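You operate a simulated robot arm through the tools that you are given. There is no shell and no other tool.

You are at the controls of a simulated two-armed robot. One attempt, no reset.

## Task
Pack up the coder bench: print off, dial to 100 mm, slide out, tray crated, ink out.
Fine: print off before the ink comes out; the carrot tray lies flat in the grey crate; stand the ink bottle on the coder bench. Set down upright: ink bottle.

It is judged by the outcome, as a careful person would: the job done as asked, and still so three seconds after it is handed in. It fails if anything else is knocked over, pushed out of place, dropped, spilled or broken.

## Robot
Two 7-joint arms with two-finger parallel grippers on one trunk, on a base that drives. Base frame: it is fixed to the floor where the robot stands at the start and does not move with it; the origin is under the middle of the robot, x ahead of it, y to its left, z up; the surface under the hand at the start is at about z = 0.72. Lengths are in m, angles in degrees, forces in N, time in s.
The left shoulder is at the start at [0.07, 0.13, 1.263], the right one opposite. With the tool pointing down near the work surface each hand reaches from about 0.1 to 0.4 m from the robot's upright axis, wherever it stands, measured 20 degrees to its own side. Places, roughly: bench coder [0.4, -0.2, 0.8]; bench print switch [0.5, -0.1, 0.8]; slide plate [0.5, 0.3, 0.7]; top of the coder bench [0.5, 0.3, 0.7]. Payload 1.57 kg a hand.
The tool frame of a hand sits at the grasp point between the pads (the TCP): z along the fingers, y along the line on which they close. The tips reach 0.03 m beyond it. The gripper opens to 0.08 m. The fingers are 0.017 m wide and 0.012 m thick; the gripper's body (0.04 by 0.082 m) begins 0.08 m behind the TCP.
Orientation is that of the tool frame in the base frame, as a unit quaternion [w, x, y, z]. With the fingers straight down and closing along the base's y, the tool's x points along the base's -x, its y along +y and its z along -z.

## Interface
- The arms move only by the tool apply_moves. It takes "left_steps", "right_steps" or both (then of equal length, played together; a hand with none holds still); each is a list of rows, each a list of 7 numbers: the turn, a rotation vector about the tool's x, y, z in units of 45 degrees (1.0 is 45 degrees), then the shift along the tool's x, y, z in units of 400 mm (1.0 is 400 mm), then the closure in counts, from 0 (fully open) to 255 (shut). In form: [[rx, ry, rz, x, y, z, claw], ...]. A call has 1 to 20 rows; each row is the pose to reach, as a shift and turn from the pose commanded when the call began, along the tool's axes at that moment. A call with a number of a shift or a turn outside -1 to 1 is refused whole. Each row takes 0.2 s and may step no farther than 0.05 m and 8.6 degrees from the row before; otherwise, or with a gripper value out of range, the whole call is refused. Where a pose cannot be reached the arm comes as near as it can. A force on the tool above 90 N (or 10 N above the force at the start of the call, whichever is more), or a blocked arm, ends the call early, and 0.2 s more pass. The fingers move at their own pace (about 0.108 m/s each) and stop on an object; they squeeze with about 34 N. The grip force told is the motor's: it shows also when the fingers shut on nothing. Time passes only in rows, and 0.2 s behind the last, so rows that repeat a pose let the fingers close. The reply holds the time, the measured pose of the TCP, the force on the tool along the base axes, the opening and the grip force, in the units named above and with some noise, with the torque about the TCP (base axes, N m) and any sound that the robot's microphone picked up, and new pictures: "show" is both (left out), scene, wrist or none (wrist: the cameras of the hands that moved).
- Cameras (640 x 400 px; columns grow to the right, rows downward): "scene" is now at [0.1343, 0.0022, 1.4823]; the picture's right is [0.03, -1.00, -0.00], its down [-0.66, -0.02, -0.75] and it looks along [0.75, 0.02, -0.66] (base axes); focal length 214 px, centre (320, 200). "left" rides on the left gripper at [0.072, 0.007, -0.122] in its tool frame; the picture's right is [-0.09, 1.00, 0.00], its down [-0.84, -0.08, -0.54] and it looks along [-0.54, -0.05, 0.84] (tool axes); focal length 238 px, centre (320, 200). "right" rides on the right gripper at [0.072, -0.007, -0.122] in its tool frame; the picture's right is [0.09, 1.00, 0.00], its down [-0.84, 0.08, -0.54] and it looks along [-0.54, 0.05, 0.84] (tool axes); focal length 238 px, centre (320, 200). There is no depth. A picture from a camera that has moved, and an enlarged one, comes with that camera's place and axes in the base frame and with its lens.
- raise_lower(by): slides the trunk up (or, below 0, down) by that many m; the arms and the scene camera ride with it, the base frame stays. It gives what a move gives, with no picture.
- roll_base(legs): drives the robot by 1 to 6 legs, each [ahead, left, turn to the left] in m, m and degrees, along the robot's own axes; the way and the turn of a leg run together, so that a leg with both is an arc; at most 1.5 m and 180 degrees a leg. The arms and the cameras ride along, it lands a little off, and it stops where it bumps. It gives what a move gives, and a new picture of the scene camera.
- head_to(pan, tilt): turns the head with the scene camera to pan (to the left, within 86 degrees either way) and tilt (down, from -29 to 69), counted from straight ahead of the robot. It gives what a move gives, and a new picture of the scene camera.
- zoom(camera, box): a new picture of the part [left, top, right, bottom] of that camera's present view, enlarged. The clock stands still meanwhile.
- finish_job(): hands the job in; it is judged then, once.

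Places have to be worked out from the pictures, the camera data and where the tool is seen. Open the grippers and draw the arms clear of the work before you hand the job in, unless the task says otherwise.

The tools are called after "Emit:" as name(argument=value, ...) on one line, values as JSON. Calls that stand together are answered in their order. apply_moves: Moves the arms, as the interface text tells. Its arguments: {"type":"object","properties":{"left_steps":{"type":"array","items":{"type":"array","items":{"type":"number"}}},"right_steps":{"type":"array","items":{"type":"array","items":{"type":"number"}}},"show":{"type":"string","enum":["both","scene","wrist","none"]}},"required":[]} The other tools are called the same way: raise_lower (by) slides the trunk up or down; roll_base (legs) drives the base; head_to (pan, tilt) turns the head that bears the scene camera; zoom (camera, box) takes an enlarged picture of a part of a camera's view; finish_job () hands the job in.

At the start:

```text
clock: 0.0
left_ee_pos: [0.3157, 0.2093, 1.3348]
left_tcp_rot: [0.001, 0.001, 1.0, 0.0]
left_ft_force: [-0.4, -0.8, 0.3]
left_wrist_torque: [0.01, -0.04, 0.04]
left_gripper_width: 0.08
left_finger_force: 0.0
right_ee_pos: [0.3243, -0.0481, 1.3346]
right_tcp_rot: [0.002, 0.001, 1.0, 0.001]
right_ft_force: [-0.1, 0.4, 0.2]
right_wrist_torque: [0.0, -0.02, -0.01]
right_gripper_width: 0.0801
right_finger_force: 0.1
trunk travel left (down, up): [-0.901, 0.039]
robot x, y, heading: [0.0025, -0.0028, 0.2]
head pan, tilt: [1.5, 41.6]
```

scene: 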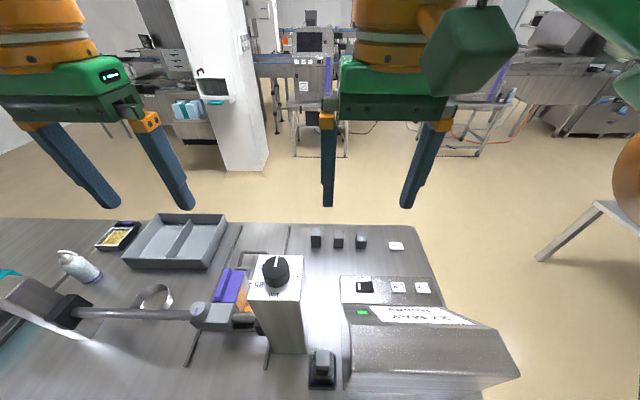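
right: 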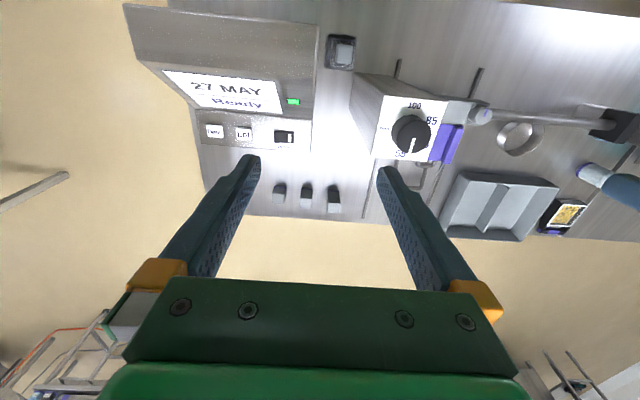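
left: 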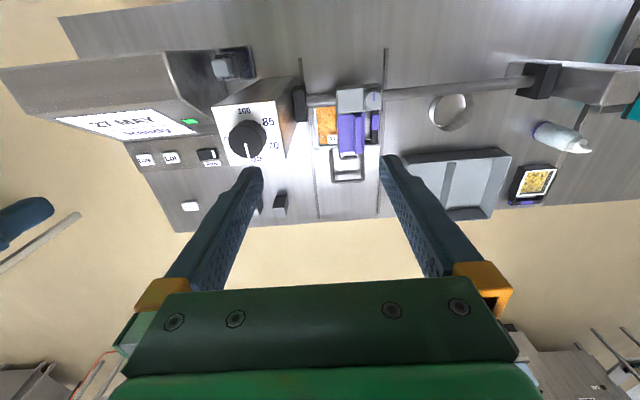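

The pictures show a coder with a display and switches, a dial box, a slide carrying a purple thing, a grey crate, an ink bottle and a tray. I'll zoom in to understand the details before moving.

Emit:
zoom(camera="left", box=[120, 50, 400, 225])

Emit:
zoom(camera="left", box=[360, 50, 640, 225])

Emit:
zoom(camera="scene", box=[160, 200, 480, 400])

Emit:
zoom(camera="scene", box=[0, 200, 320, 400])

Emit:
zoom(camera="right", box=[120, 20, 480, 245])

```text
2.29 times, centred on (260, 138) of left
camera zoom: at [0.2434, 0.2143, 1.4557], right [0.09, 1.0, 0.0], down [0.84, -0.08, 0.54], along [0.54, -0.05, -0.84], focal length 545 px, centre (457, 343)
```

zoom: 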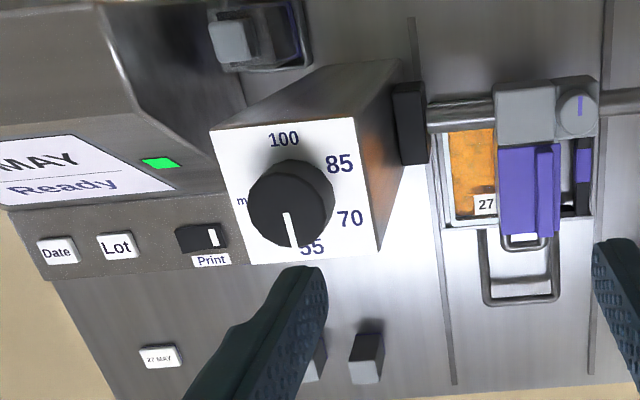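

```text
2.29 times, centred on (500, 138) of left
camera zoom: at [0.2434, 0.2143, 1.4557], right [0.09, 1.0, 0.0], down [0.84, -0.08, 0.54], along [0.54, -0.05, -0.84], focal length 545 px, centre (-91, 343)
```

zoom: 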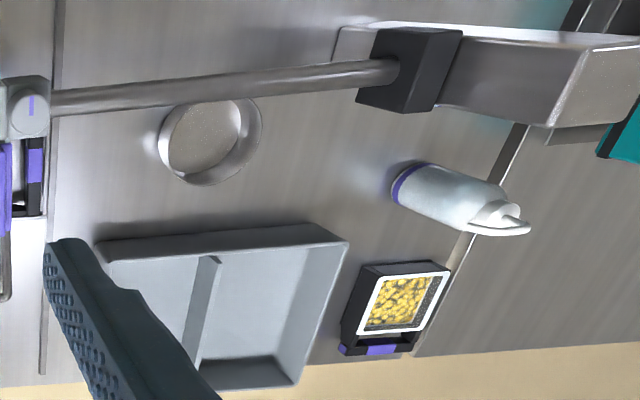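

```text
2.00 times, centred on (320, 300) of scene
camera zoom: at [0.1343, 0.0022, 1.4823], right [0.03, -1.0, 0.0], down [-0.66, -0.02, -0.75], along [0.75, 0.02, -0.66], focal length 429 px, centre (320, 0)
```

zoom: 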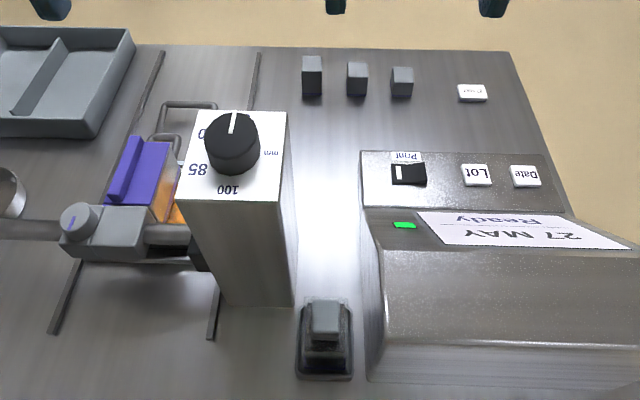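

```text
2.00 times, centred on (160, 300) of scene
camera zoom: at [0.1343, 0.0022, 1.4823], right [0.03, -1.0, 0.0], down [-0.66, -0.02, -0.75], along [0.75, 0.02, -0.66], focal length 429 px, centre (640, 0)
```

zoom: 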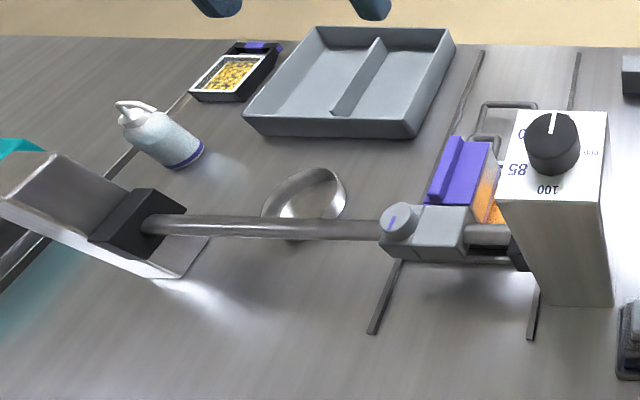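

```text
1.78 times, centred on (300, 132) of right
camera zoom: at [0.2528, -0.0546, 1.4557], right [-0.09, 1.0, 0.0], down [0.84, 0.08, 0.54], along [0.54, 0.05, -0.84], focal length 424 px, centre (356, 320)
```

zoom: 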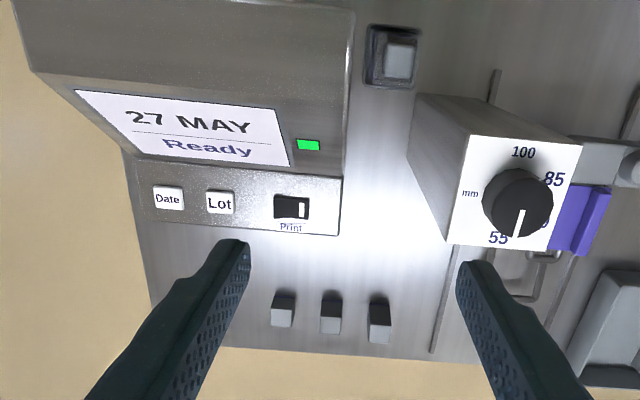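

I need close-ups of the stamp head, the grey-capped square near the robot, and the dial.

Emit:
zoom(camera="left", box=[200, 40, 280, 90])

Emit:
zoom(camera="left", box=[290, 80, 402, 190])

Emit:
zoom(camera="right", box=[300, 20, 400, 90])

Emit:
zoom(camera="scene", box=[185, 240, 315, 330])

Emit:
zoom(camera="scene", box=[290, 330, 370, 400])

Emit:
zoom(camera="right", box=[360, 70, 500, 200])

```text
8.00 times, centred on (240, 65) of left
camera zoom: at [0.2434, 0.2143, 1.4557], right [0.09, 1.0, 0.0], down [0.84, -0.08, 0.54], along [0.54, -0.05, -0.84], focal length 1907 px, centre (960, 1280)
```

zoom: 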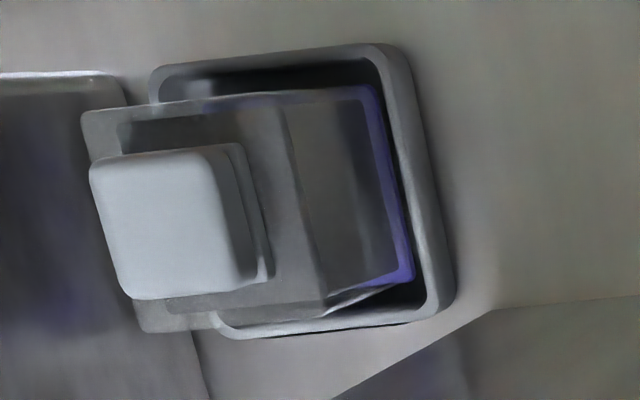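

```text
3.64 times, centred on (346, 135) of left
camera zoom: at [0.2434, 0.2143, 1.4557], right [0.09, 1.0, 0.0], down [0.84, -0.08, 0.54], along [0.54, -0.05, -0.84], focal length 867 px, centre (226, 436)
```

zoom: 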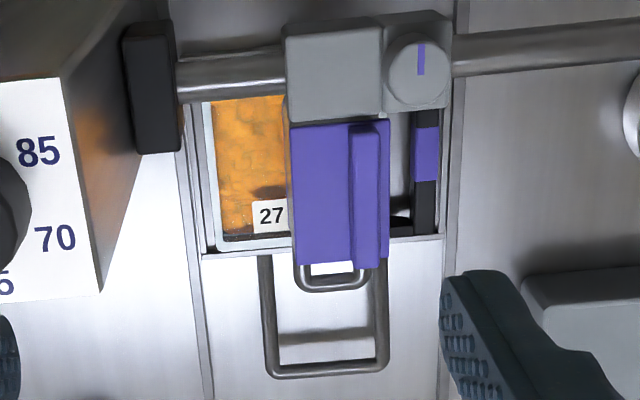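

```text
5.71 times, centred on (350, 55) of right
camera zoom: at [0.2528, -0.0546, 1.4557], right [-0.09, 1.0, 0.0], down [0.84, 0.08, 0.54], along [0.54, 0.05, -0.84], focal length 1362 px, centre (149, 1029)
```

zoom: 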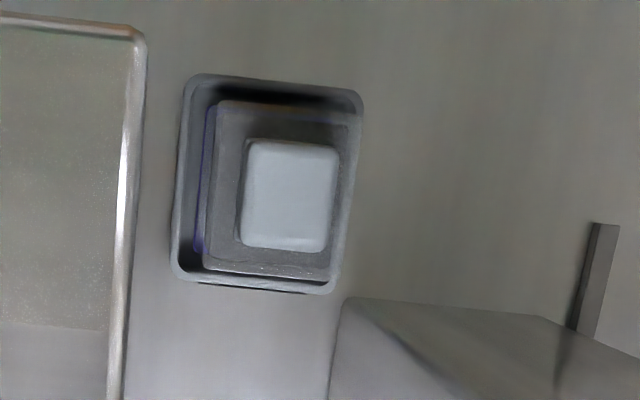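

```text
4.44 times, centred on (250, 285) of scene
camera zoom: at [0.1343, 0.0022, 1.4823], right [0.03, -1.0, 0.0], down [-0.66, -0.02, -0.75], along [0.75, 0.02, -0.66], focal length 953 px, centre (631, -178)
```

zoom: 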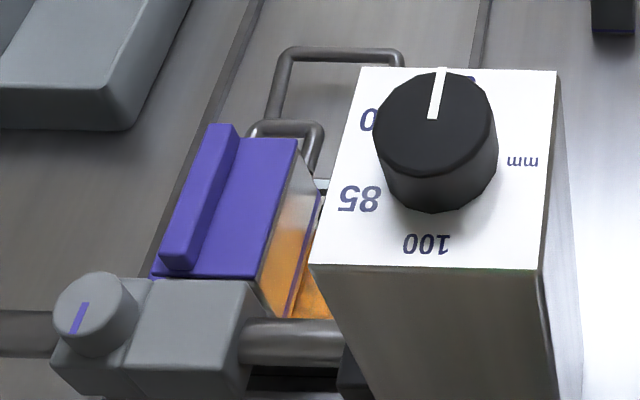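

```text
5.71 times, centred on (330, 365) of scene
camera zoom: at [0.1343, 0.0022, 1.4823], right [0.03, -1.0, 0.0], down [-0.66, -0.02, -0.75], along [0.75, 0.02, -0.66], focal length 1226 px, centre (263, -743)
```

zoom: 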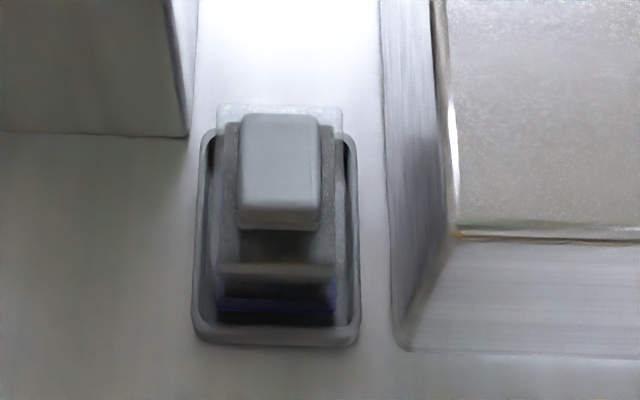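

```text
3.08 times, centred on (430, 135) of right
camera zoom: at [0.2528, -0.0546, 1.4557], right [-0.09, 1.0, 0.0], down [0.84, 0.08, 0.54], along [0.54, 0.05, -0.84], focal length 733 px, centre (-18, 400)
```

zoom: 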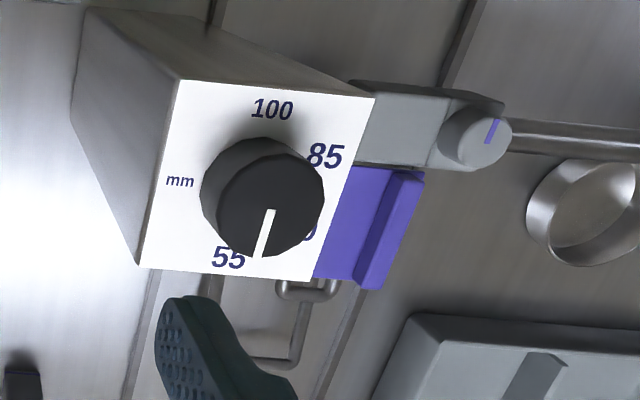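

The square clear bottle with a grey cap and purple ink sits in a well near (0.27, 0.0), and the carrot tray is under the stamp head on the slide plate. I'll look around with the head to see the bench edges and the robot's clearance.

Emit:
head_to(pan=0, tilt=69)

Emit:
head_to(pan=60, tilt=50)

Emit:
head_to(pan=-60, tilt=50)

```text
clock: 0.9
left_ee_pos: [0.3164, 0.2082, 1.3355]
left_tcp_rot: [0.0, 0.0, 1.0, -0.001]
left_ft_force: [0.0, -1.3, -0.5]
left_wrist_torque: [-0.02, 0.03, 0.04]
left_gripper_width: 0.0801
left_finger_force: 0.0
right_ee_pos: [0.3248, -0.0488, 1.3351]
right_tcp_rot: [0.002, 0.001, 1.0, 0.001]
right_ft_force: [-0.3, 0.3, -0.5]
right_wrist_torque: [0.0, -0.05, 0.0]
right_gripper_width: 0.0801
right_finger_force: 0.1
trunk travel left (down, up): [-0.901, 0.039]
robot x, y, heading: [-0.006, 0.0023, -0.3]
head pan, tilt: [0.0, 68.8]
camera scene: at [0.1064, 0.0001, 1.4486], right [0.0, -1.0, 0.0], down [-0.93, 0.0, -0.36], along [0.36, 0.0, -0.93], focal length 214 px, centre (320, 200)
```

scene: 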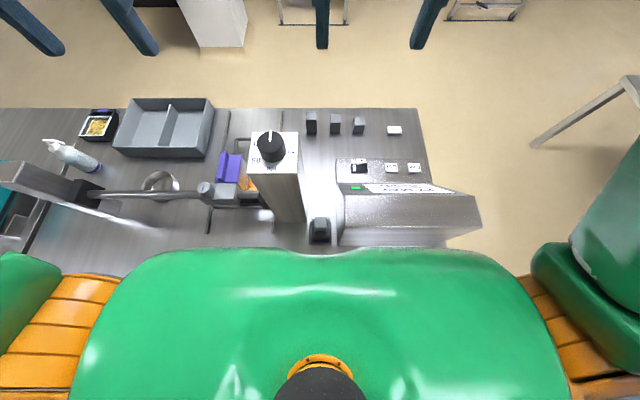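

```text
clock: 2.2
left_ee_pos: [0.3163, 0.2093, 1.3354]
left_tcp_rot: [0.0, 0.0, 1.0, 0.0]
left_ft_force: [0.5, -0.9, -0.7]
left_wrist_torque: [0.02, 0.01, 0.02]
left_gripper_width: 0.0798
left_finger_force: 0.1
right_ee_pos: [0.3247, -0.0481, 1.3349]
right_tcp_rot: [0.002, 0.001, 1.0, 0.001]
right_ft_force: [-0.6, 0.0, 0.8]
right_wrist_torque: [-0.01, -0.02, -0.01]
right_gripper_width: 0.0798
right_finger_force: 0.1
trunk travel left (down, up): [-0.901, 0.039]
robot x, y, heading: [0.0023, 0.0015, -0.2]
head pan, tilt: [60.0, 50.0]
camera scene: at [0.089, 0.0667, 1.4705], right [0.87, -0.5, 0.0], down [-0.38, -0.66, -0.64], along [0.32, 0.56, -0.77], focal length 214 px, centre (320, 200)
```

scene: 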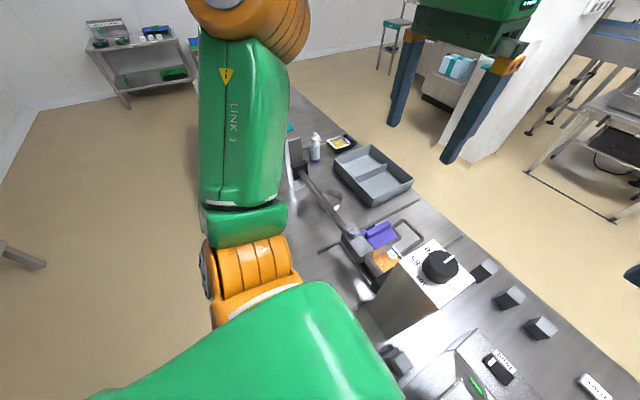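

```text
clock: 4.2
left_ee_pos: [0.3147, 0.209, 1.3342]
left_tcp_rot: [0.0, 0.0, 1.0, 0.0]
left_ft_force: [0.9, 0.7, 0.6]
left_wrist_torque: [0.01, 0.02, 0.01]
left_gripper_width: 0.0802
left_finger_force: 0.1
right_ee_pos: [0.3244, -0.0471, 1.3353]
right_tcp_rot: [0.002, 0.001, 1.0, 0.003]
right_ft_force: [0.5, 0.1, 0.4]
right_wrist_torque: [0.0, 0.01, -0.02]
right_gripper_width: 0.08
right_finger_force: 0.1
trunk travel left (down, up): [-0.901, 0.039]
robot x, y, heading: [0.0021, 0.0034, 0.2]
head pan, tilt: [-60.0, 50.0]
camera scene: at [0.0891, -0.0666, 1.4705], right [-0.87, -0.5, 0.0], down [-0.38, 0.66, -0.64], along [0.32, -0.56, -0.77], focal length 214 px, centre (320, 200)
```

scene: 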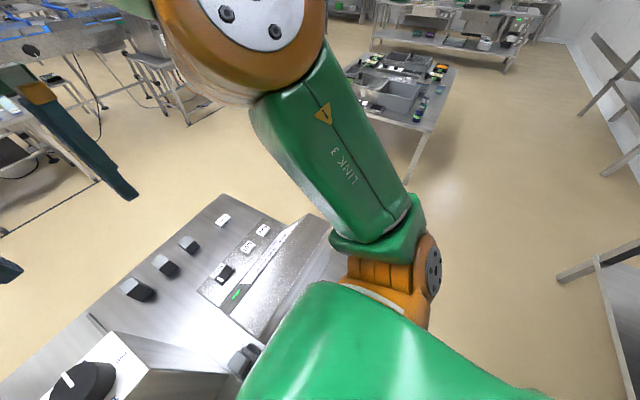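

I can't yet see the near edge of the bench or where the robot base stands. I'll tilt the left hand so its camera looks down and back, in free space high above the bench.

Emit:
apply_moves(left_steps=[[0, 0.19, 0, 0, 0, 0, 0], [0, 0.38, 0, 0, 0, 0, 0], [0, 0.57, 0, 0, 0, 0, 0], [0, 0.76, 0, 0, 0, 0, 0], [0, 0.95, 0, 0, 0, 0, 0]], right_steps=[[0, 0.19, 0, 0, 0, 0, 0], [0, 0.38, 0, 0, 0, 0, 0], [0, 0.57, 0, 0, 0, 0, 0], [0, 0.76, 0, 0, 0, 0, 0], [0, 0.95, 0, 0, 0, 0, 0]], show="wrist")

```text
clock: 5.4
left_ee_pos: [0.2165, 0.1344, 1.2761]
left_tcp_rot: [-0.347, 0.0, 0.938, 0.001]
left_ft_force: [-0.3, 0.0, 1.0]
left_wrist_torque: [0.04, -0.02, 0.01]
left_gripper_width: 0.0803
left_finger_force: 0.1
left hand out of reach, approached as far as the arm can: row 1, 2, 3, 4, 5
right_ee_pos: [0.2564, -0.0554, 1.2575]
right_tcp_rot: [-0.334, 0.001, 0.943, 0.003]
right_ft_force: [-1.1, 0.2, 0.2]
right_wrist_torque: [0.03, -0.03, -0.02]
right_gripper_width: 0.0801
right_finger_force: 0.0
right hand out of reach, approached as far as the arm can: row 1, 2, 3, 4, 5
trunk travel left (down, up): [-0.901, 0.039]
robot x, y, heading: [0.001, 0.0002, 0.0]
head pan, tilt: [-60.0, 50.0]
camera right: at [0.2776, -0.0621, 1.397], right [-0.07, 1.0, 0.06], down [0.99, 0.08, -0.1], along [-0.11, 0.06, -0.99], focal length 238 px, centre (320, 200)
camera left: at [0.2418, 0.1395, 1.4142], right [0.07, 1.0, -0.06], down [0.99, -0.08, -0.13], along [-0.14, -0.05, -0.99], focal length 238 px, centre (320, 200)
```

right: 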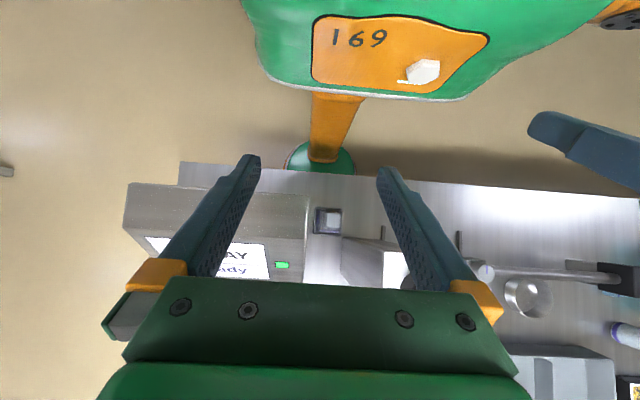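
left: 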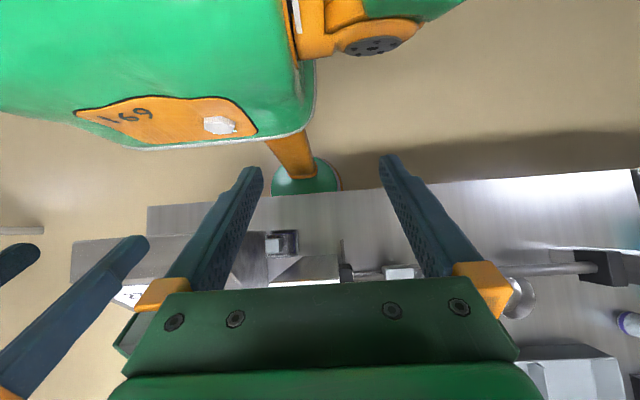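

The bench's near edge is at about x = 0.13 and the robot stands behind the coder. I'll bring the hands back to vertical and aim the head straight again.

Emit:
apply_moves(left_steps=[[0, -0.19, 0, 0, 0, 0, 0], [0, -0.38, 0, 0, 0, 0, 0], [0, -0.57, 0, 0, 0, 0, 0], [0, -0.76, 0, 0, 0, 0, 0], [0, -0.95, 0, 0, 0, 0, 0]], right_steps=[[0, -0.19, 0, 0, 0, 0, 0], [0, -0.38, 0, 0, 0, 0, 0], [0, -0.57, 0, 0, 0, 0, 0], [0, -0.76, 0, 0, 0, 0, 0], [0, -0.95, 0, 0, 0, 0, 0]], show="none")

Emit:
head_to(pan=0, tilt=45)

```text
clock: 6.6
left_ee_pos: [0.2209, 0.1368, 1.2719]
left_tcp_rot: [0.002, -0.002, 1.0, 0.0]
left_ft_force: [-0.3, 0.4, -0.4]
left_wrist_torque: [0.0, -0.04, 0.0]
left_gripper_width: 0.08
left_finger_force: 0.1
right_ee_pos: [0.2584, -0.0556, 1.2605]
right_tcp_rot: [0.037, 0.002, 0.999, 0.004]
right_ft_force: [0.1, -0.8, 0.8]
right_wrist_torque: [0.0, 0.03, -0.03]
right_gripper_width: 0.0803
right_finger_force: 0.0
trunk travel left (down, up): [-0.901, 0.039]
robot x, y, heading: [0.0007, 0.0031, -0.2]
head pan, tilt: [-60.0, 50.0]
```

```text
clock: 7.9
left_ee_pos: [0.2208, 0.1365, 1.272]
left_tcp_rot: [0.0, 0.0, 1.0, 0.0]
left_ft_force: [-0.5, -0.3, -1.0]
left_wrist_torque: [-0.04, -0.01, -0.02]
left_gripper_width: 0.08
left_finger_force: 0.1
right_ee_pos: [0.2606, -0.057, 1.2594]
right_tcp_rot: [0.035, 0.001, 0.999, 0.002]
right_ft_force: [0.8, -0.2, 0.0]
right_wrist_torque: [0.01, 0.03, -0.01]
right_gripper_width: 0.0802
right_finger_force: 0.0
trunk travel left (down, up): [-0.901, 0.039]
robot x, y, heading: [-0.0003, 0.0031, 0.1]
head pan, tilt: [0.0, 45.0]
camera scene: at [0.1317, -0.0001, 1.4774], right [0.0, -1.0, 0.0], down [-0.71, 0.0, -0.71], along [0.71, 0.0, -0.71], focal length 214 px, centre (320, 200)
```

scene: 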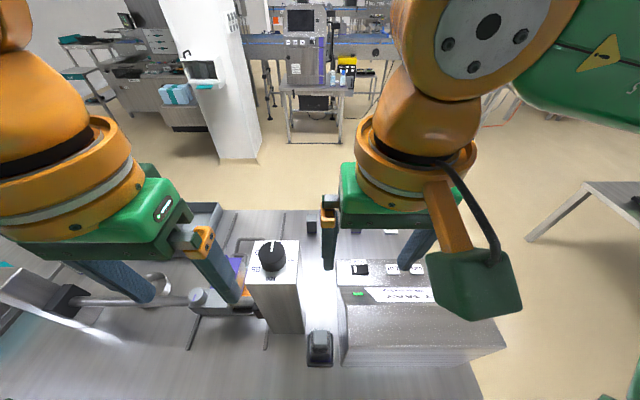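

Hands are back near vertical. I'll move the right hand above the print switch area (about 0.46, -0.13, 1.0) to see it from close by and to test the reach.

Emit:
apply_moves(right_steps=[[0, 0.011, 0, -0.057, -0.024, 0.082, 255], [0, 0.022, 0, -0.114, -0.048, 0.165, 255], [0, 0.033, 0, -0.171, -0.071, 0.247, 255], [0, 0.045, 0, -0.228, -0.095, 0.33, 255], [0, 0.056, 0, -0.284, -0.119, 0.412, 255], [0, 0.067, 0, -0.341, -0.143, 0.494, 255], [0, 0.078, 0, -0.398, -0.166, 0.577, 255], [0, 0.089, 0, -0.455, -0.19, 0.659, 255]], show="both")

```text
clock: 9.7
left_ee_pos: [0.2222, 0.1376, 1.2708]
left_tcp_rot: [-0.001, 0.0, 1.0, 0.0]
left_ft_force: [-0.2, 0.4, 0.2]
left_wrist_torque: [0.0, 0.03, 0.04]
left_gripper_width: 0.0798
left_finger_force: 0.1
right_ee_pos: [0.4612, -0.1331, 1.0056]
right_tcp_rot: [-0.002, 0.001, 1.0, 0.001]
right_ft_force: [-0.3, 0.9, 0.7]
right_wrist_torque: [-0.01, 0.01, 0.01]
right_gripper_width: 0.0
right_finger_force: 21.7
trunk travel left (down, up): [-0.901, 0.039]
robot x, y, heading: [0.0019, 0.0013, 0.1]
head pan, tilt: [0.0, 45.0]
camera scene: at [0.1336, 0.0004, 1.4772], right [0.0, -1.0, 0.0], down [-0.71, 0.0, -0.71], along [0.71, 0.0, -0.71], focal length 214 px, centre (320, 200)
camera right: at [0.3899, -0.1392, 1.1272], right [-0.09, 1.0, 0.0], down [0.84, 0.08, 0.54], along [0.54, 0.05, -0.84], focal length 238 px, centre (320, 200)
```

scene: 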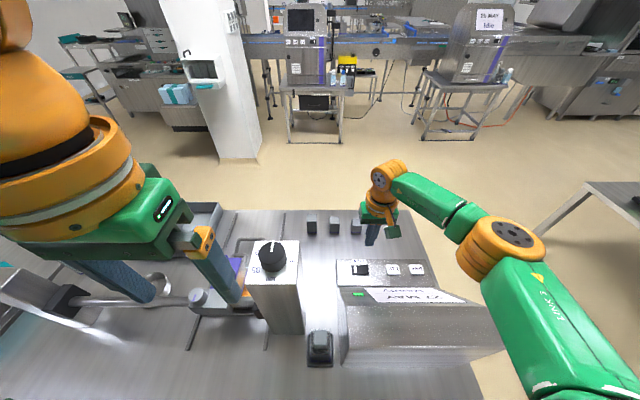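
right: 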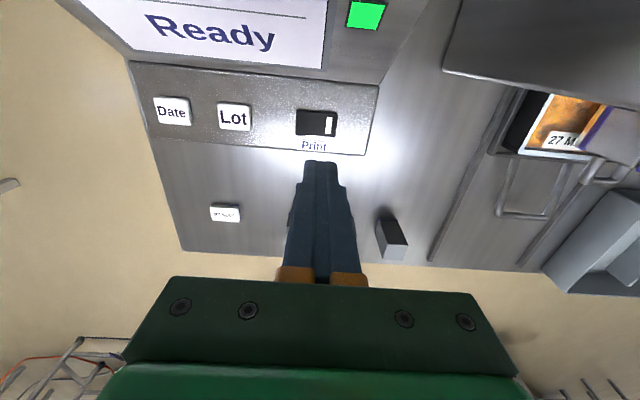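

The hand reaches there fine. Zooming on the switch to see its state and tilt.

Emit:
zoom(camera="right", box=[270, 90, 366, 150])

Emit:
zoom(camera="scene", box=[330, 250, 394, 290])

Emit:
zoom(camera="right", box=[480, 60, 640, 230])

```text
6.67 times, centred on (318, 120) of right
camera zoom: at [0.3899, -0.1392, 1.1272], right [-0.09, 1.0, 0.0], down [0.84, 0.08, 0.54], along [0.54, 0.05, -0.84], focal length 1589 px, centre (333, 733)
```

zoom: 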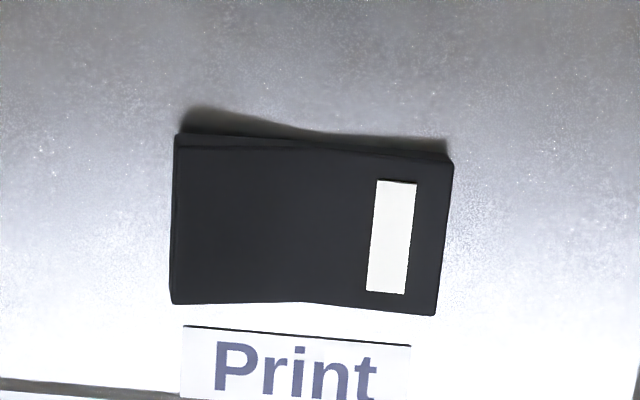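

```text
10.00 times, centred on (362, 270) of scene
camera zoom: at [0.1336, 0.0004, 1.4772], right [0.0, -1.0, 0.0], down [-0.71, 0.0, -0.71], along [0.71, 0.0, -0.71], focal length 2145 px, centre (-100, -500)
```

zoom: 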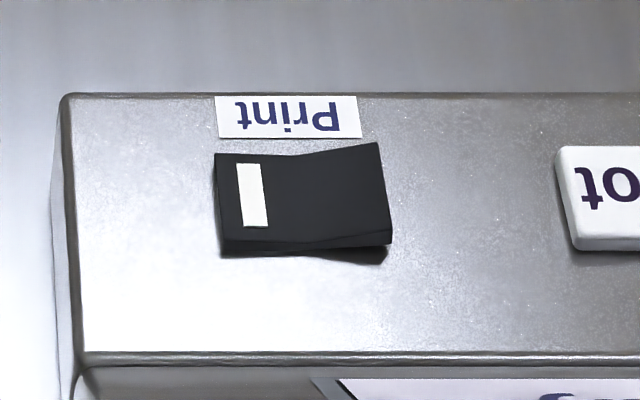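

```text
2.35 times, centred on (560, 145) of right
camera zoom: at [0.3899, -0.1392, 1.1272], right [-0.09, 1.0, 0.0], down [0.84, 0.08, 0.54], along [0.54, 0.05, -0.84], focal length 561 px, centre (-245, 329)
```

zoom: 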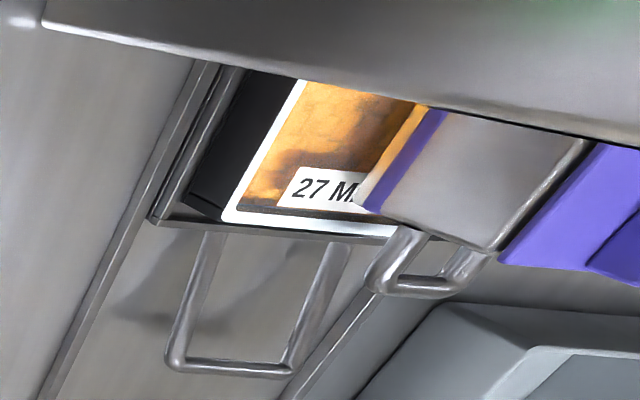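

The rocker's white-marked end (toward +y) is pressed, i.e. on, and the far -y end stands up. I'll bring the closed fingertips over the raised end at about (0.475, -0.155), stopping just above it.

Emit:
apply_moves(right_steps=[[0, 0, 0, -0.0345, -0.055, 0.09, 255], [0, 0, 0, -0.0345, -0.055, 0.18, 255], [0, 0, 0, -0.0345, -0.055, 0.27, 255], [0, 0, 0, -0.0345, -0.055, 0.35, 255]], show="both")

Emit:
zoom(camera="scene", box=[320, 220, 416, 290])

Emit:
zoom(camera="right", box=[260, 60, 388, 180])

```text
clock: 10.7
left_ee_pos: [0.2207, 0.1361, 1.2718]
left_tcp_rot: [0.0, 0.001, 1.0, 0.0]
left_ft_force: [-0.5, -0.3, 0.2]
left_wrist_torque: [-0.03, 0.01, 0.03]
left_gripper_width: 0.0801
left_finger_force: 0.1
right_ee_pos: [0.4614, -0.1532, 0.8992]
right_tcp_rot: [0.0, 0.001, 1.0, 0.002]
right_ft_force: [-0.5, -1.0, 0.1]
right_wrist_torque: [0.02, 0.03, 0.01]
right_gripper_width: 0.0
right_finger_force: 21.1
right hand out of reach, approached as far as the arm can: row 3, 4
trunk travel left (down, up): [-0.901, 0.039]
robot x, y, heading: [-0.0024, 0.0034, 0.0]
head pan, tilt: [0.0, 45.0]
camera scene: at [0.1315, -0.0005, 1.4774], right [0.0, -1.0, 0.0], down [-0.71, 0.0, -0.71], along [0.71, 0.0, -0.71], focal length 214 px, centre (320, 200)
camera right: at [0.3897, -0.1592, 1.019], right [-0.09, 1.0, 0.0], down [0.84, 0.07, 0.54], along [0.54, 0.05, -0.84], focal length 238 px, centre (320, 200)
```

scene: 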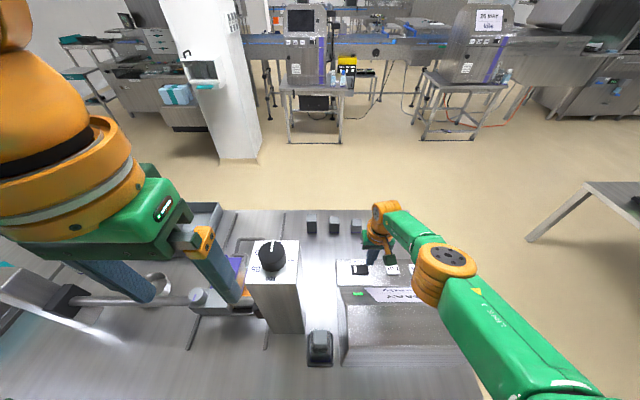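
right: 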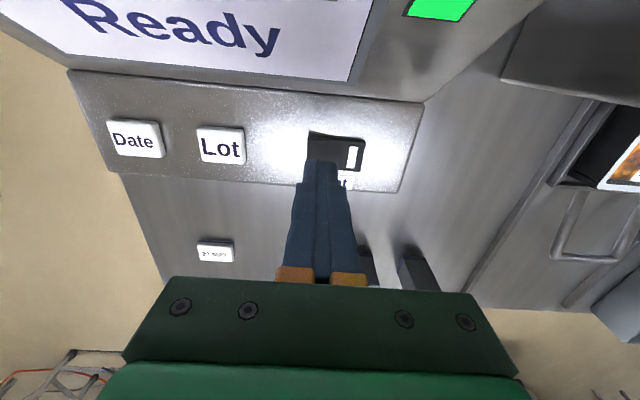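

```text
5.71 times, centred on (368, 255) of scene
camera zoom: at [0.1315, -0.0005, 1.4774], right [0.0, -1.0, 0.0], down [-0.71, 0.0, -0.71], along [0.71, 0.0, -0.71], focal length 1226 px, centre (46, -114)
```

zoom: 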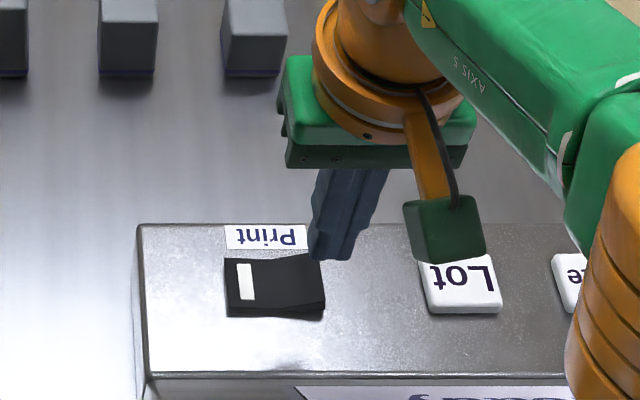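

```text
3.33 times, centred on (324, 120) of right
camera zoom: at [0.3897, -0.1592, 1.019], right [-0.09, 1.0, 0.0], down [0.84, 0.07, 0.54], along [0.54, 0.05, -0.84], focal length 794 px, centre (307, 467)
```

zoom: 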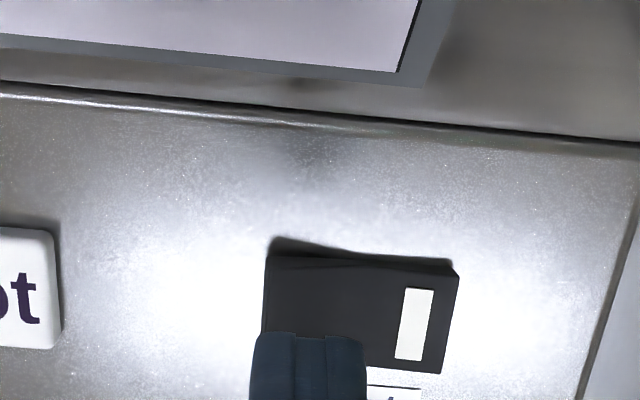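

The arm tops out at x = 0.461 at this height. I'll raise the right hand, shift the left hand left clear of the dial tower, then lower the trunk to gain reach.

Emit:
apply_moves(right_steps=[[0, 0, 0, 0, 0, -0.1, 255], [0, 0, 0, 0, 0, -0.2, 255], [0, 0, 0, 0, 0, -0.3, 255], [0, 0, 0, 0, 0, -0.4, 255], [0, 0, 0, 0, 0, -0.5, 255]], left_steps=[[0, 0, 0, 0, 0.08, 0, 0], [0, 0, 0, 0, 0.16, 0, 0], [0, 0, 0, 0, 0.24, 0, 0], [0, 0, 0, 0, 0.32, 0, 0], [0, 0, 0, 0, 0.4, 0, 0]], show="none")

Emit:
raise_lower(by=-0.18)

```text
clock: 11.9
left_ee_pos: [0.2507, 0.2737, 1.2555]
left_tcp_rot: [0.0, 0.0, 1.0, -0.001]
left_ft_force: [-0.5, -0.4, -0.1]
left_wrist_torque: [-0.01, -0.01, 0.04]
left_gripper_width: 0.08
left_finger_force: 0.0
left hand out of reach, approached as far as the arm can: row 4, 5
right_ee_pos: [0.464, -0.15, 1.0995]
right_tcp_rot: [0.0, 0.001, 1.0, 0.001]
right_ft_force: [-0.4, 0.8, 0.1]
right_wrist_torque: [-0.05, 0.0, 0.0]
right_gripper_width: 0.0
right_finger_force: 21.3
trunk travel left (down, up): [-0.901, 0.039]
robot x, y, heading: [0.0041, -0.0017, 0.3]
head pan, tilt: [0.0, 45.0]
```

```text
clock: 13.9
left_ee_pos: [0.2495, 0.2709, 1.0769]
left_tcp_rot: [0.0, 0.001, 1.0, -0.001]
left_ft_force: [0.4, 0.2, 0.2]
left_wrist_torque: [-0.02, -0.03, -0.02]
left_gripper_width: 0.08
left_finger_force: 0.0
right_ee_pos: [0.4624, -0.1517, 0.9199]
right_tcp_rot: [0.0, 0.001, 1.0, 0.002]
right_ft_force: [-0.3, -0.1, 0.6]
right_wrist_torque: [0.0, -0.01, -0.01]
right_gripper_width: 0.0003
right_finger_force: 21.5
trunk travel left (down, up): [-0.721, 0.219]
robot x, y, heading: [-0.0, 0.0017, -0.4]
head pan, tilt: [0.0, 45.0]
```

The trunk is down 0.18 m. Now I position the fingertips over the raised rocker end and descend to just above it.

Emit:
apply_moves(right_steps=[[0, 0, 0, -0.03, -0.008, 0.06, 255], [0, 0, 0, -0.035, -0.008, 0.125, 255]], show="both")

Emit:
zoom(camera="right", box=[260, 60, 388, 180])

Emit:
zoom(camera="scene", box=[320, 200, 448, 280])

```text
clock: 14.5
left_ee_pos: [0.25, 0.2719, 1.0754]
left_tcp_rot: [0.0, 0.0, 1.0, 0.0]
left_ft_force: [0.1, -0.4, 0.7]
left_wrist_torque: [0.0, 0.03, -0.01]
left_gripper_width: 0.0797
left_finger_force: 0.1
right_ee_pos: [0.4764, -0.1539, 0.8689]
right_tcp_rot: [-0.001, 0.001, 1.0, 0.002]
right_ft_force: [-0.2, -0.3, 0.3]
right_wrist_torque: [-0.02, -0.03, -0.05]
right_gripper_width: 0.0
right_finger_force: 21.5
trunk travel left (down, up): [-0.721, 0.219]
robot x, y, heading: [-0.0018, 0.0016, 0.1]
head pan, tilt: [0.0, 45.0]
camera scene: at [0.1322, -0.0001, 1.2974], right [0.0, -1.0, 0.0], down [-0.71, 0.0, -0.71], along [0.71, 0.0, -0.71], focal length 214 px, centre (320, 200)
camera right: at [0.4052, -0.1606, 0.9906], right [-0.09, 1.0, 0.0], down [0.84, 0.07, 0.54], along [0.54, 0.05, -0.84], focal length 238 px, centre (320, 200)
```

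scene: 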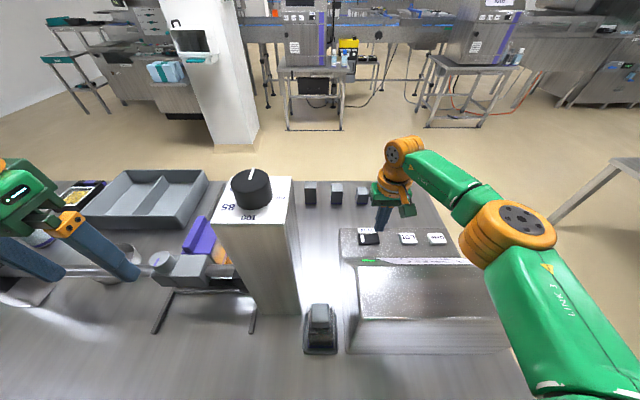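
right: 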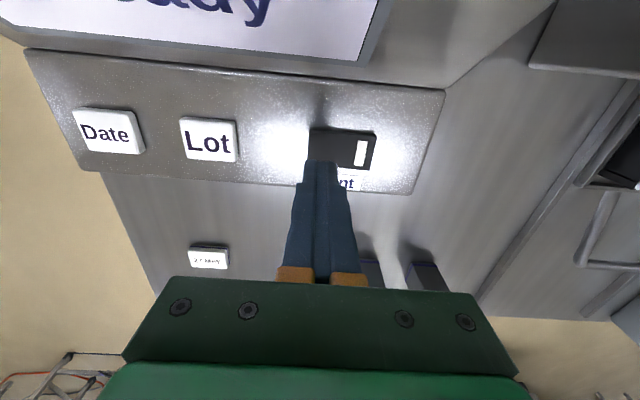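

```text
3.33 times, centred on (324, 120) of right
camera zoom: at [0.4052, -0.1606, 0.9906], right [-0.09, 1.0, 0.0], down [0.84, 0.07, 0.54], along [0.54, 0.05, -0.84], focal length 794 px, centre (307, 467)
```

zoom: 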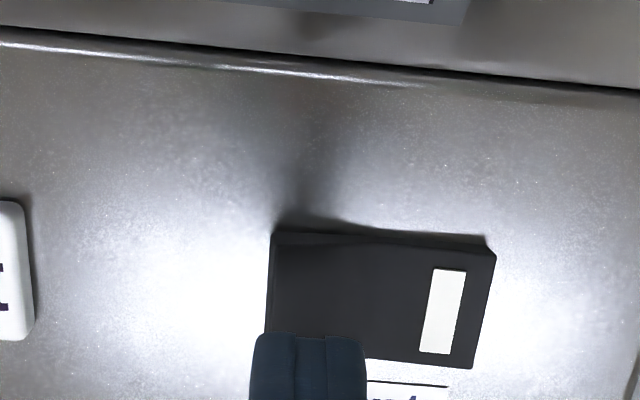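

```text
5.00 times, centred on (384, 240) of scene
camera zoom: at [0.1322, -0.0001, 1.2974], right [0.0, -1.0, 0.0], down [-0.71, 0.0, -0.71], along [0.71, 0.0, -0.71], focal length 1072 px, centre (0, 0)
```

zoom: 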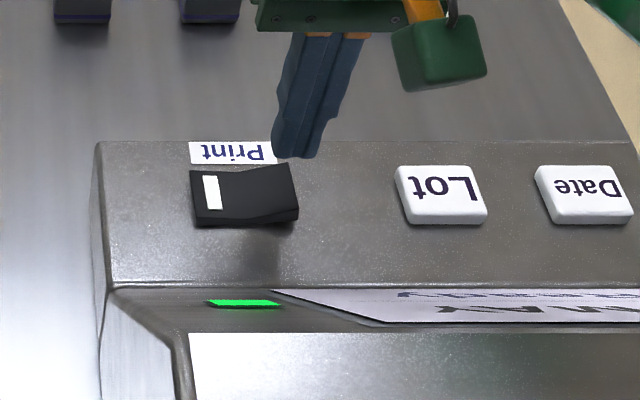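

The rocker centre looks to be at x ≈ 0.485 with its top at z ≈ 0.79. I shift 8 mm ahead and go down to near contact, checking force.

Emit:
apply_moves(right_steps=[[0, 0, 0, -0.02, -0.005, 0.04, 255], [0, 0, 0, -0.02, -0.005, 0.08, 255], [0, 0, 0, -0.02, -0.005, 0.105, 255]], show="wrist")

Emit:
zoom(camera="scene", box=[340, 210, 404, 250])

```text
clock: 15.3
left_ee_pos: [0.2483, 0.272, 1.0776]
left_tcp_rot: [0.002, 0.001, 1.0, 0.001]
left_ft_force: [-0.6, 0.3, -0.9]
left_wrist_torque: [0.02, 0.02, 0.01]
left_gripper_width: 0.0801
left_finger_force: 0.0
right_ee_pos: [0.4844, -0.1568, 0.8306]
right_tcp_rot: [0.004, 0.001, 1.0, 0.002]
right_ft_force: [6.2, -5.7, 22.7]
right_wrist_torque: [0.06, -0.12, -0.03]
right_gripper_width: 0.0
right_finger_force: 20.9
trunk travel left (down, up): [-0.721, 0.219]
robot x, y, heading: [0.0005, 0.0003, 0.0]
head pan, tilt: [0.0, 45.0]
camera right: at [0.4116, -0.1625, 0.9506], right [-0.09, 1.0, 0.0], down [0.83, 0.07, 0.55], along [0.55, 0.05, -0.84], focal length 238 px, centre (320, 200)
```

right: 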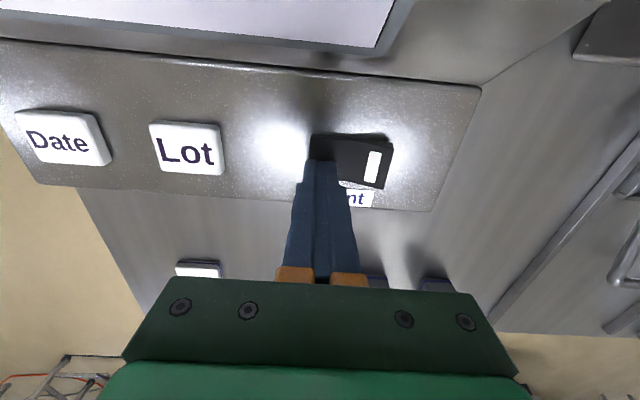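

```text
10.00 times, centred on (372, 230) of scene
camera zoom: at [0.1289, -0.0005, 1.2982], right [0.0, -1.0, 0.0], down [-0.71, 0.0, -0.71], along [0.71, 0.0, -0.71], focal length 2145 px, centre (-200, -100)
```

zoom: 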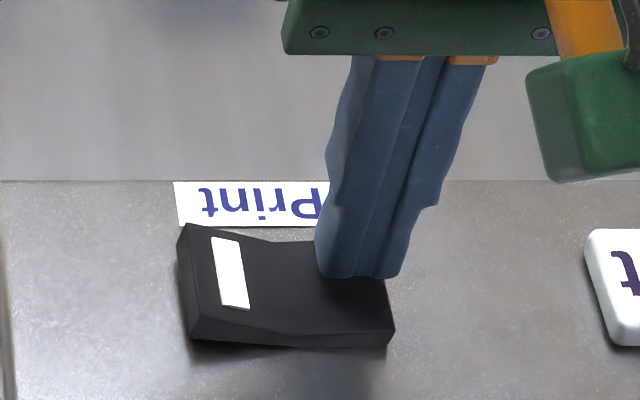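

With about 23 N the rocker has tipped: the white-marked side is now up. I'll lift off and check that it stays and what the display says.

Emit:
apply_moves(right_steps=[[0, 0, 0, 0, 0, -0.05, 255], [0, 0, 0, 0, 0, -0.15, 255], [0, 0, 0, 0, 0, -0.25, 255]], show="both")

Emit:
zoom(camera="scene", box=[330, 210, 426, 280])

Emit:
zoom(camera="right", box=[100, 0, 420, 200])

```text
clock: 16.1
left_ee_pos: [0.2475, 0.2717, 1.0756]
left_tcp_rot: [0.0, -0.001, 1.0, 0.0]
left_ft_force: [-0.1, 0.2, -0.3]
left_wrist_torque: [0.01, 0.0, 0.01]
left_gripper_width: 0.0796
left_finger_force: 0.2
right_ee_pos: [0.4828, -0.1543, 0.9284]
right_tcp_rot: [-0.002, 0.001, 1.0, 0.001]
right_ft_force: [0.4, 0.3, -0.1]
right_wrist_torque: [0.02, 0.04, 0.02]
right_gripper_width: 0.0003
right_finger_force: 21.5
trunk travel left (down, up): [-0.721, 0.219]
robot x, y, heading: [0.0031, -0.0027, -0.0]
head pan, tilt: [0.0, 45.0]
camera scene: at [0.1314, 0.0007, 1.2974], right [0.0, -1.0, 0.0], down [-0.71, 0.0, -0.71], along [0.71, 0.0, -0.71], focal length 214 px, centre (320, 200)
camera right: at [0.4113, -0.1599, 1.0493], right [-0.09, 1.0, 0.0], down [0.84, 0.07, 0.54], along [0.54, 0.05, -0.84], focal length 238 px, centre (320, 200)
```

scene: 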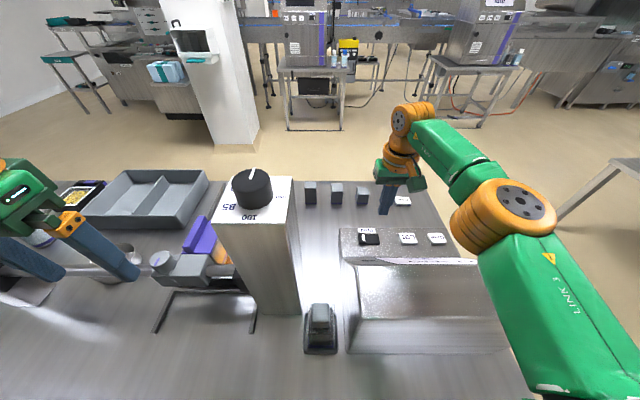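
right: 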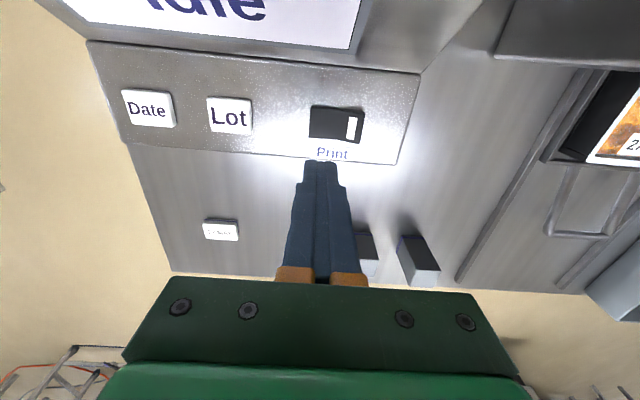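

```text
5.71 times, centred on (378, 245) of scene
camera zoom: at [0.1314, 0.0007, 1.2974], right [0.0, -1.0, 0.0], down [-0.71, 0.0, -0.71], along [0.71, 0.0, -0.71], focal length 1226 px, centre (-11, -57)
```

zoom: 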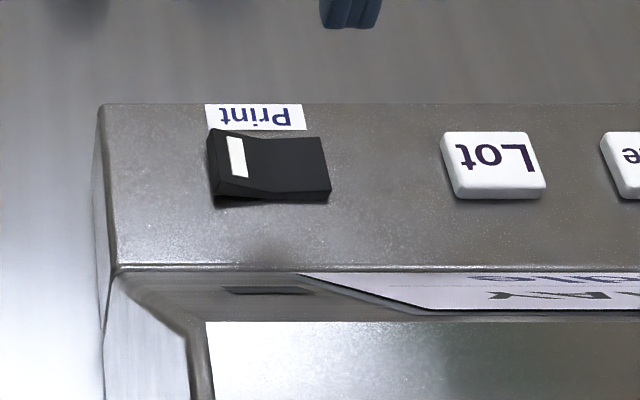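

```text
2.00 times, centred on (260, 100) of right
camera zoom: at [0.4113, -0.1599, 1.0493], right [-0.09, 1.0, 0.0], down [0.84, 0.07, 0.54], along [0.54, 0.05, -0.84], focal length 477 px, centre (440, 400)
```

zoom: 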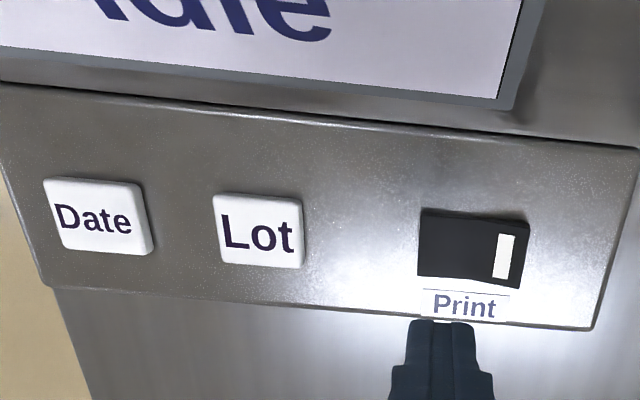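

Print is off: the LED is dark and the display reads "Idle". Next the dial; I'll zoom on it from the scene camera.

Emit:
zoom(camera="scene", box=[200, 150, 312, 240])

Emit:
zoom(camera="scene", box=[60, 150, 260, 275])

Emit:
zoom(camera="left", box=[0, 0, 640, 400])

```text
4.44 times, centred on (256, 195) of scene
camera zoom: at [0.1314, 0.0007, 1.2974], right [0.0, -1.0, 0.0], down [-0.71, 0.0, -0.71], along [0.71, 0.0, -0.71], focal length 953 px, centre (604, 222)
```

zoom: 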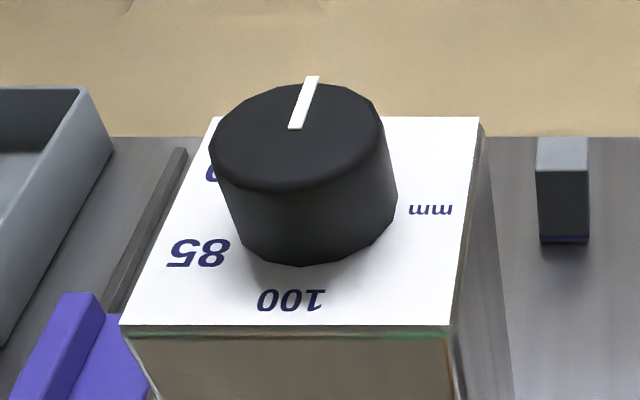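

```text
3.20 times, centred on (160, 212) of scene
camera zoom: at [0.1314, 0.0007, 1.2974], right [0.0, -1.0, 0.0], down [-0.71, 0.0, -0.71], along [0.71, 0.0, -0.71], focal length 686 px, centre (832, 160)
```

zoom: 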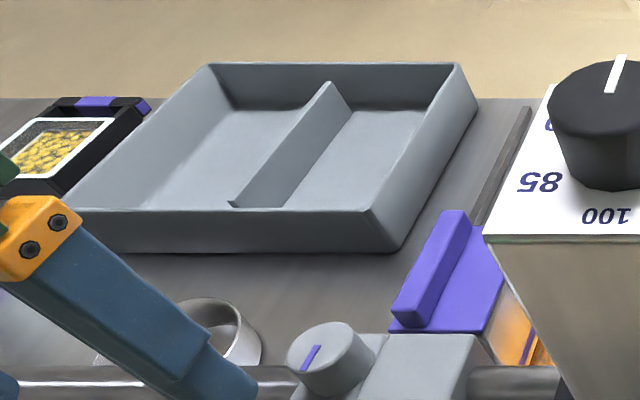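

```text
1.00 times, centred on (320, 200) of left (not enlarged: the box is as wide or as high as the picture)
camera zoom: at [0.177, 0.2781, 1.1963], right [0.09, 1.0, 0.0], down [0.84, -0.08, 0.54], along [0.54, -0.05, -0.84], focal length 238 px, centre (320, 200)
```

zoom: 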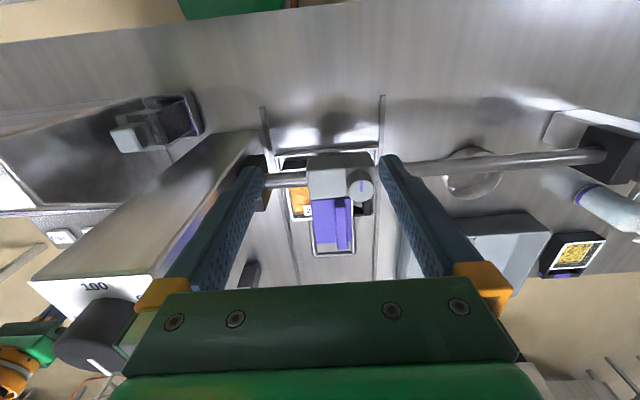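

The dial's top plate is level at z ≈ 1.072, centre about (0.362, 0.096), with a knob about 54 mm across topping at 1.106. The pointer is at 55 (toward +x), 100 lies toward -x via +y, so it needs 180° counter-clockwise. First I draw the right hand back up and raise the trunk.

Emit:
apply_moves(right_steps=[[0, 0, 0, 0.05, -0.03, -0.1, 255], [0, 0, 0, 0.12, -0.08, -0.2, 255], [0, 0, 0, 0.2, -0.12, -0.25, 255]], show="none")

Emit:
raise_lower(by=0.13)

```text
refused: row 2 steps farther than a row can; nothing moved
```

```text
clock: 17.7
left_ee_pos: [0.2492, 0.2732, 1.2061]
left_tcp_rot: [0.0, -0.001, 1.0, -0.001]
left_ft_force: [0.1, -0.4, -0.6]
left_wrist_torque: [0.02, -0.01, -0.03]
left_gripper_width: 0.08
left_finger_force: 0.0
right_ee_pos: [0.4821, -0.1544, 1.0584]
right_tcp_rot: [-0.001, 0.001, 1.0, 0.002]
right_ft_force: [-0.4, 0.2, -0.3]
right_wrist_torque: [-0.01, 0.01, -0.02]
right_gripper_width: 0.0002
right_finger_force: 21.4
trunk travel left (down, up): [-0.851, 0.089]
robot x, y, heading: [-0.005, 0.0024, 0.1]
head pan, tilt: [0.0, 45.0]
```

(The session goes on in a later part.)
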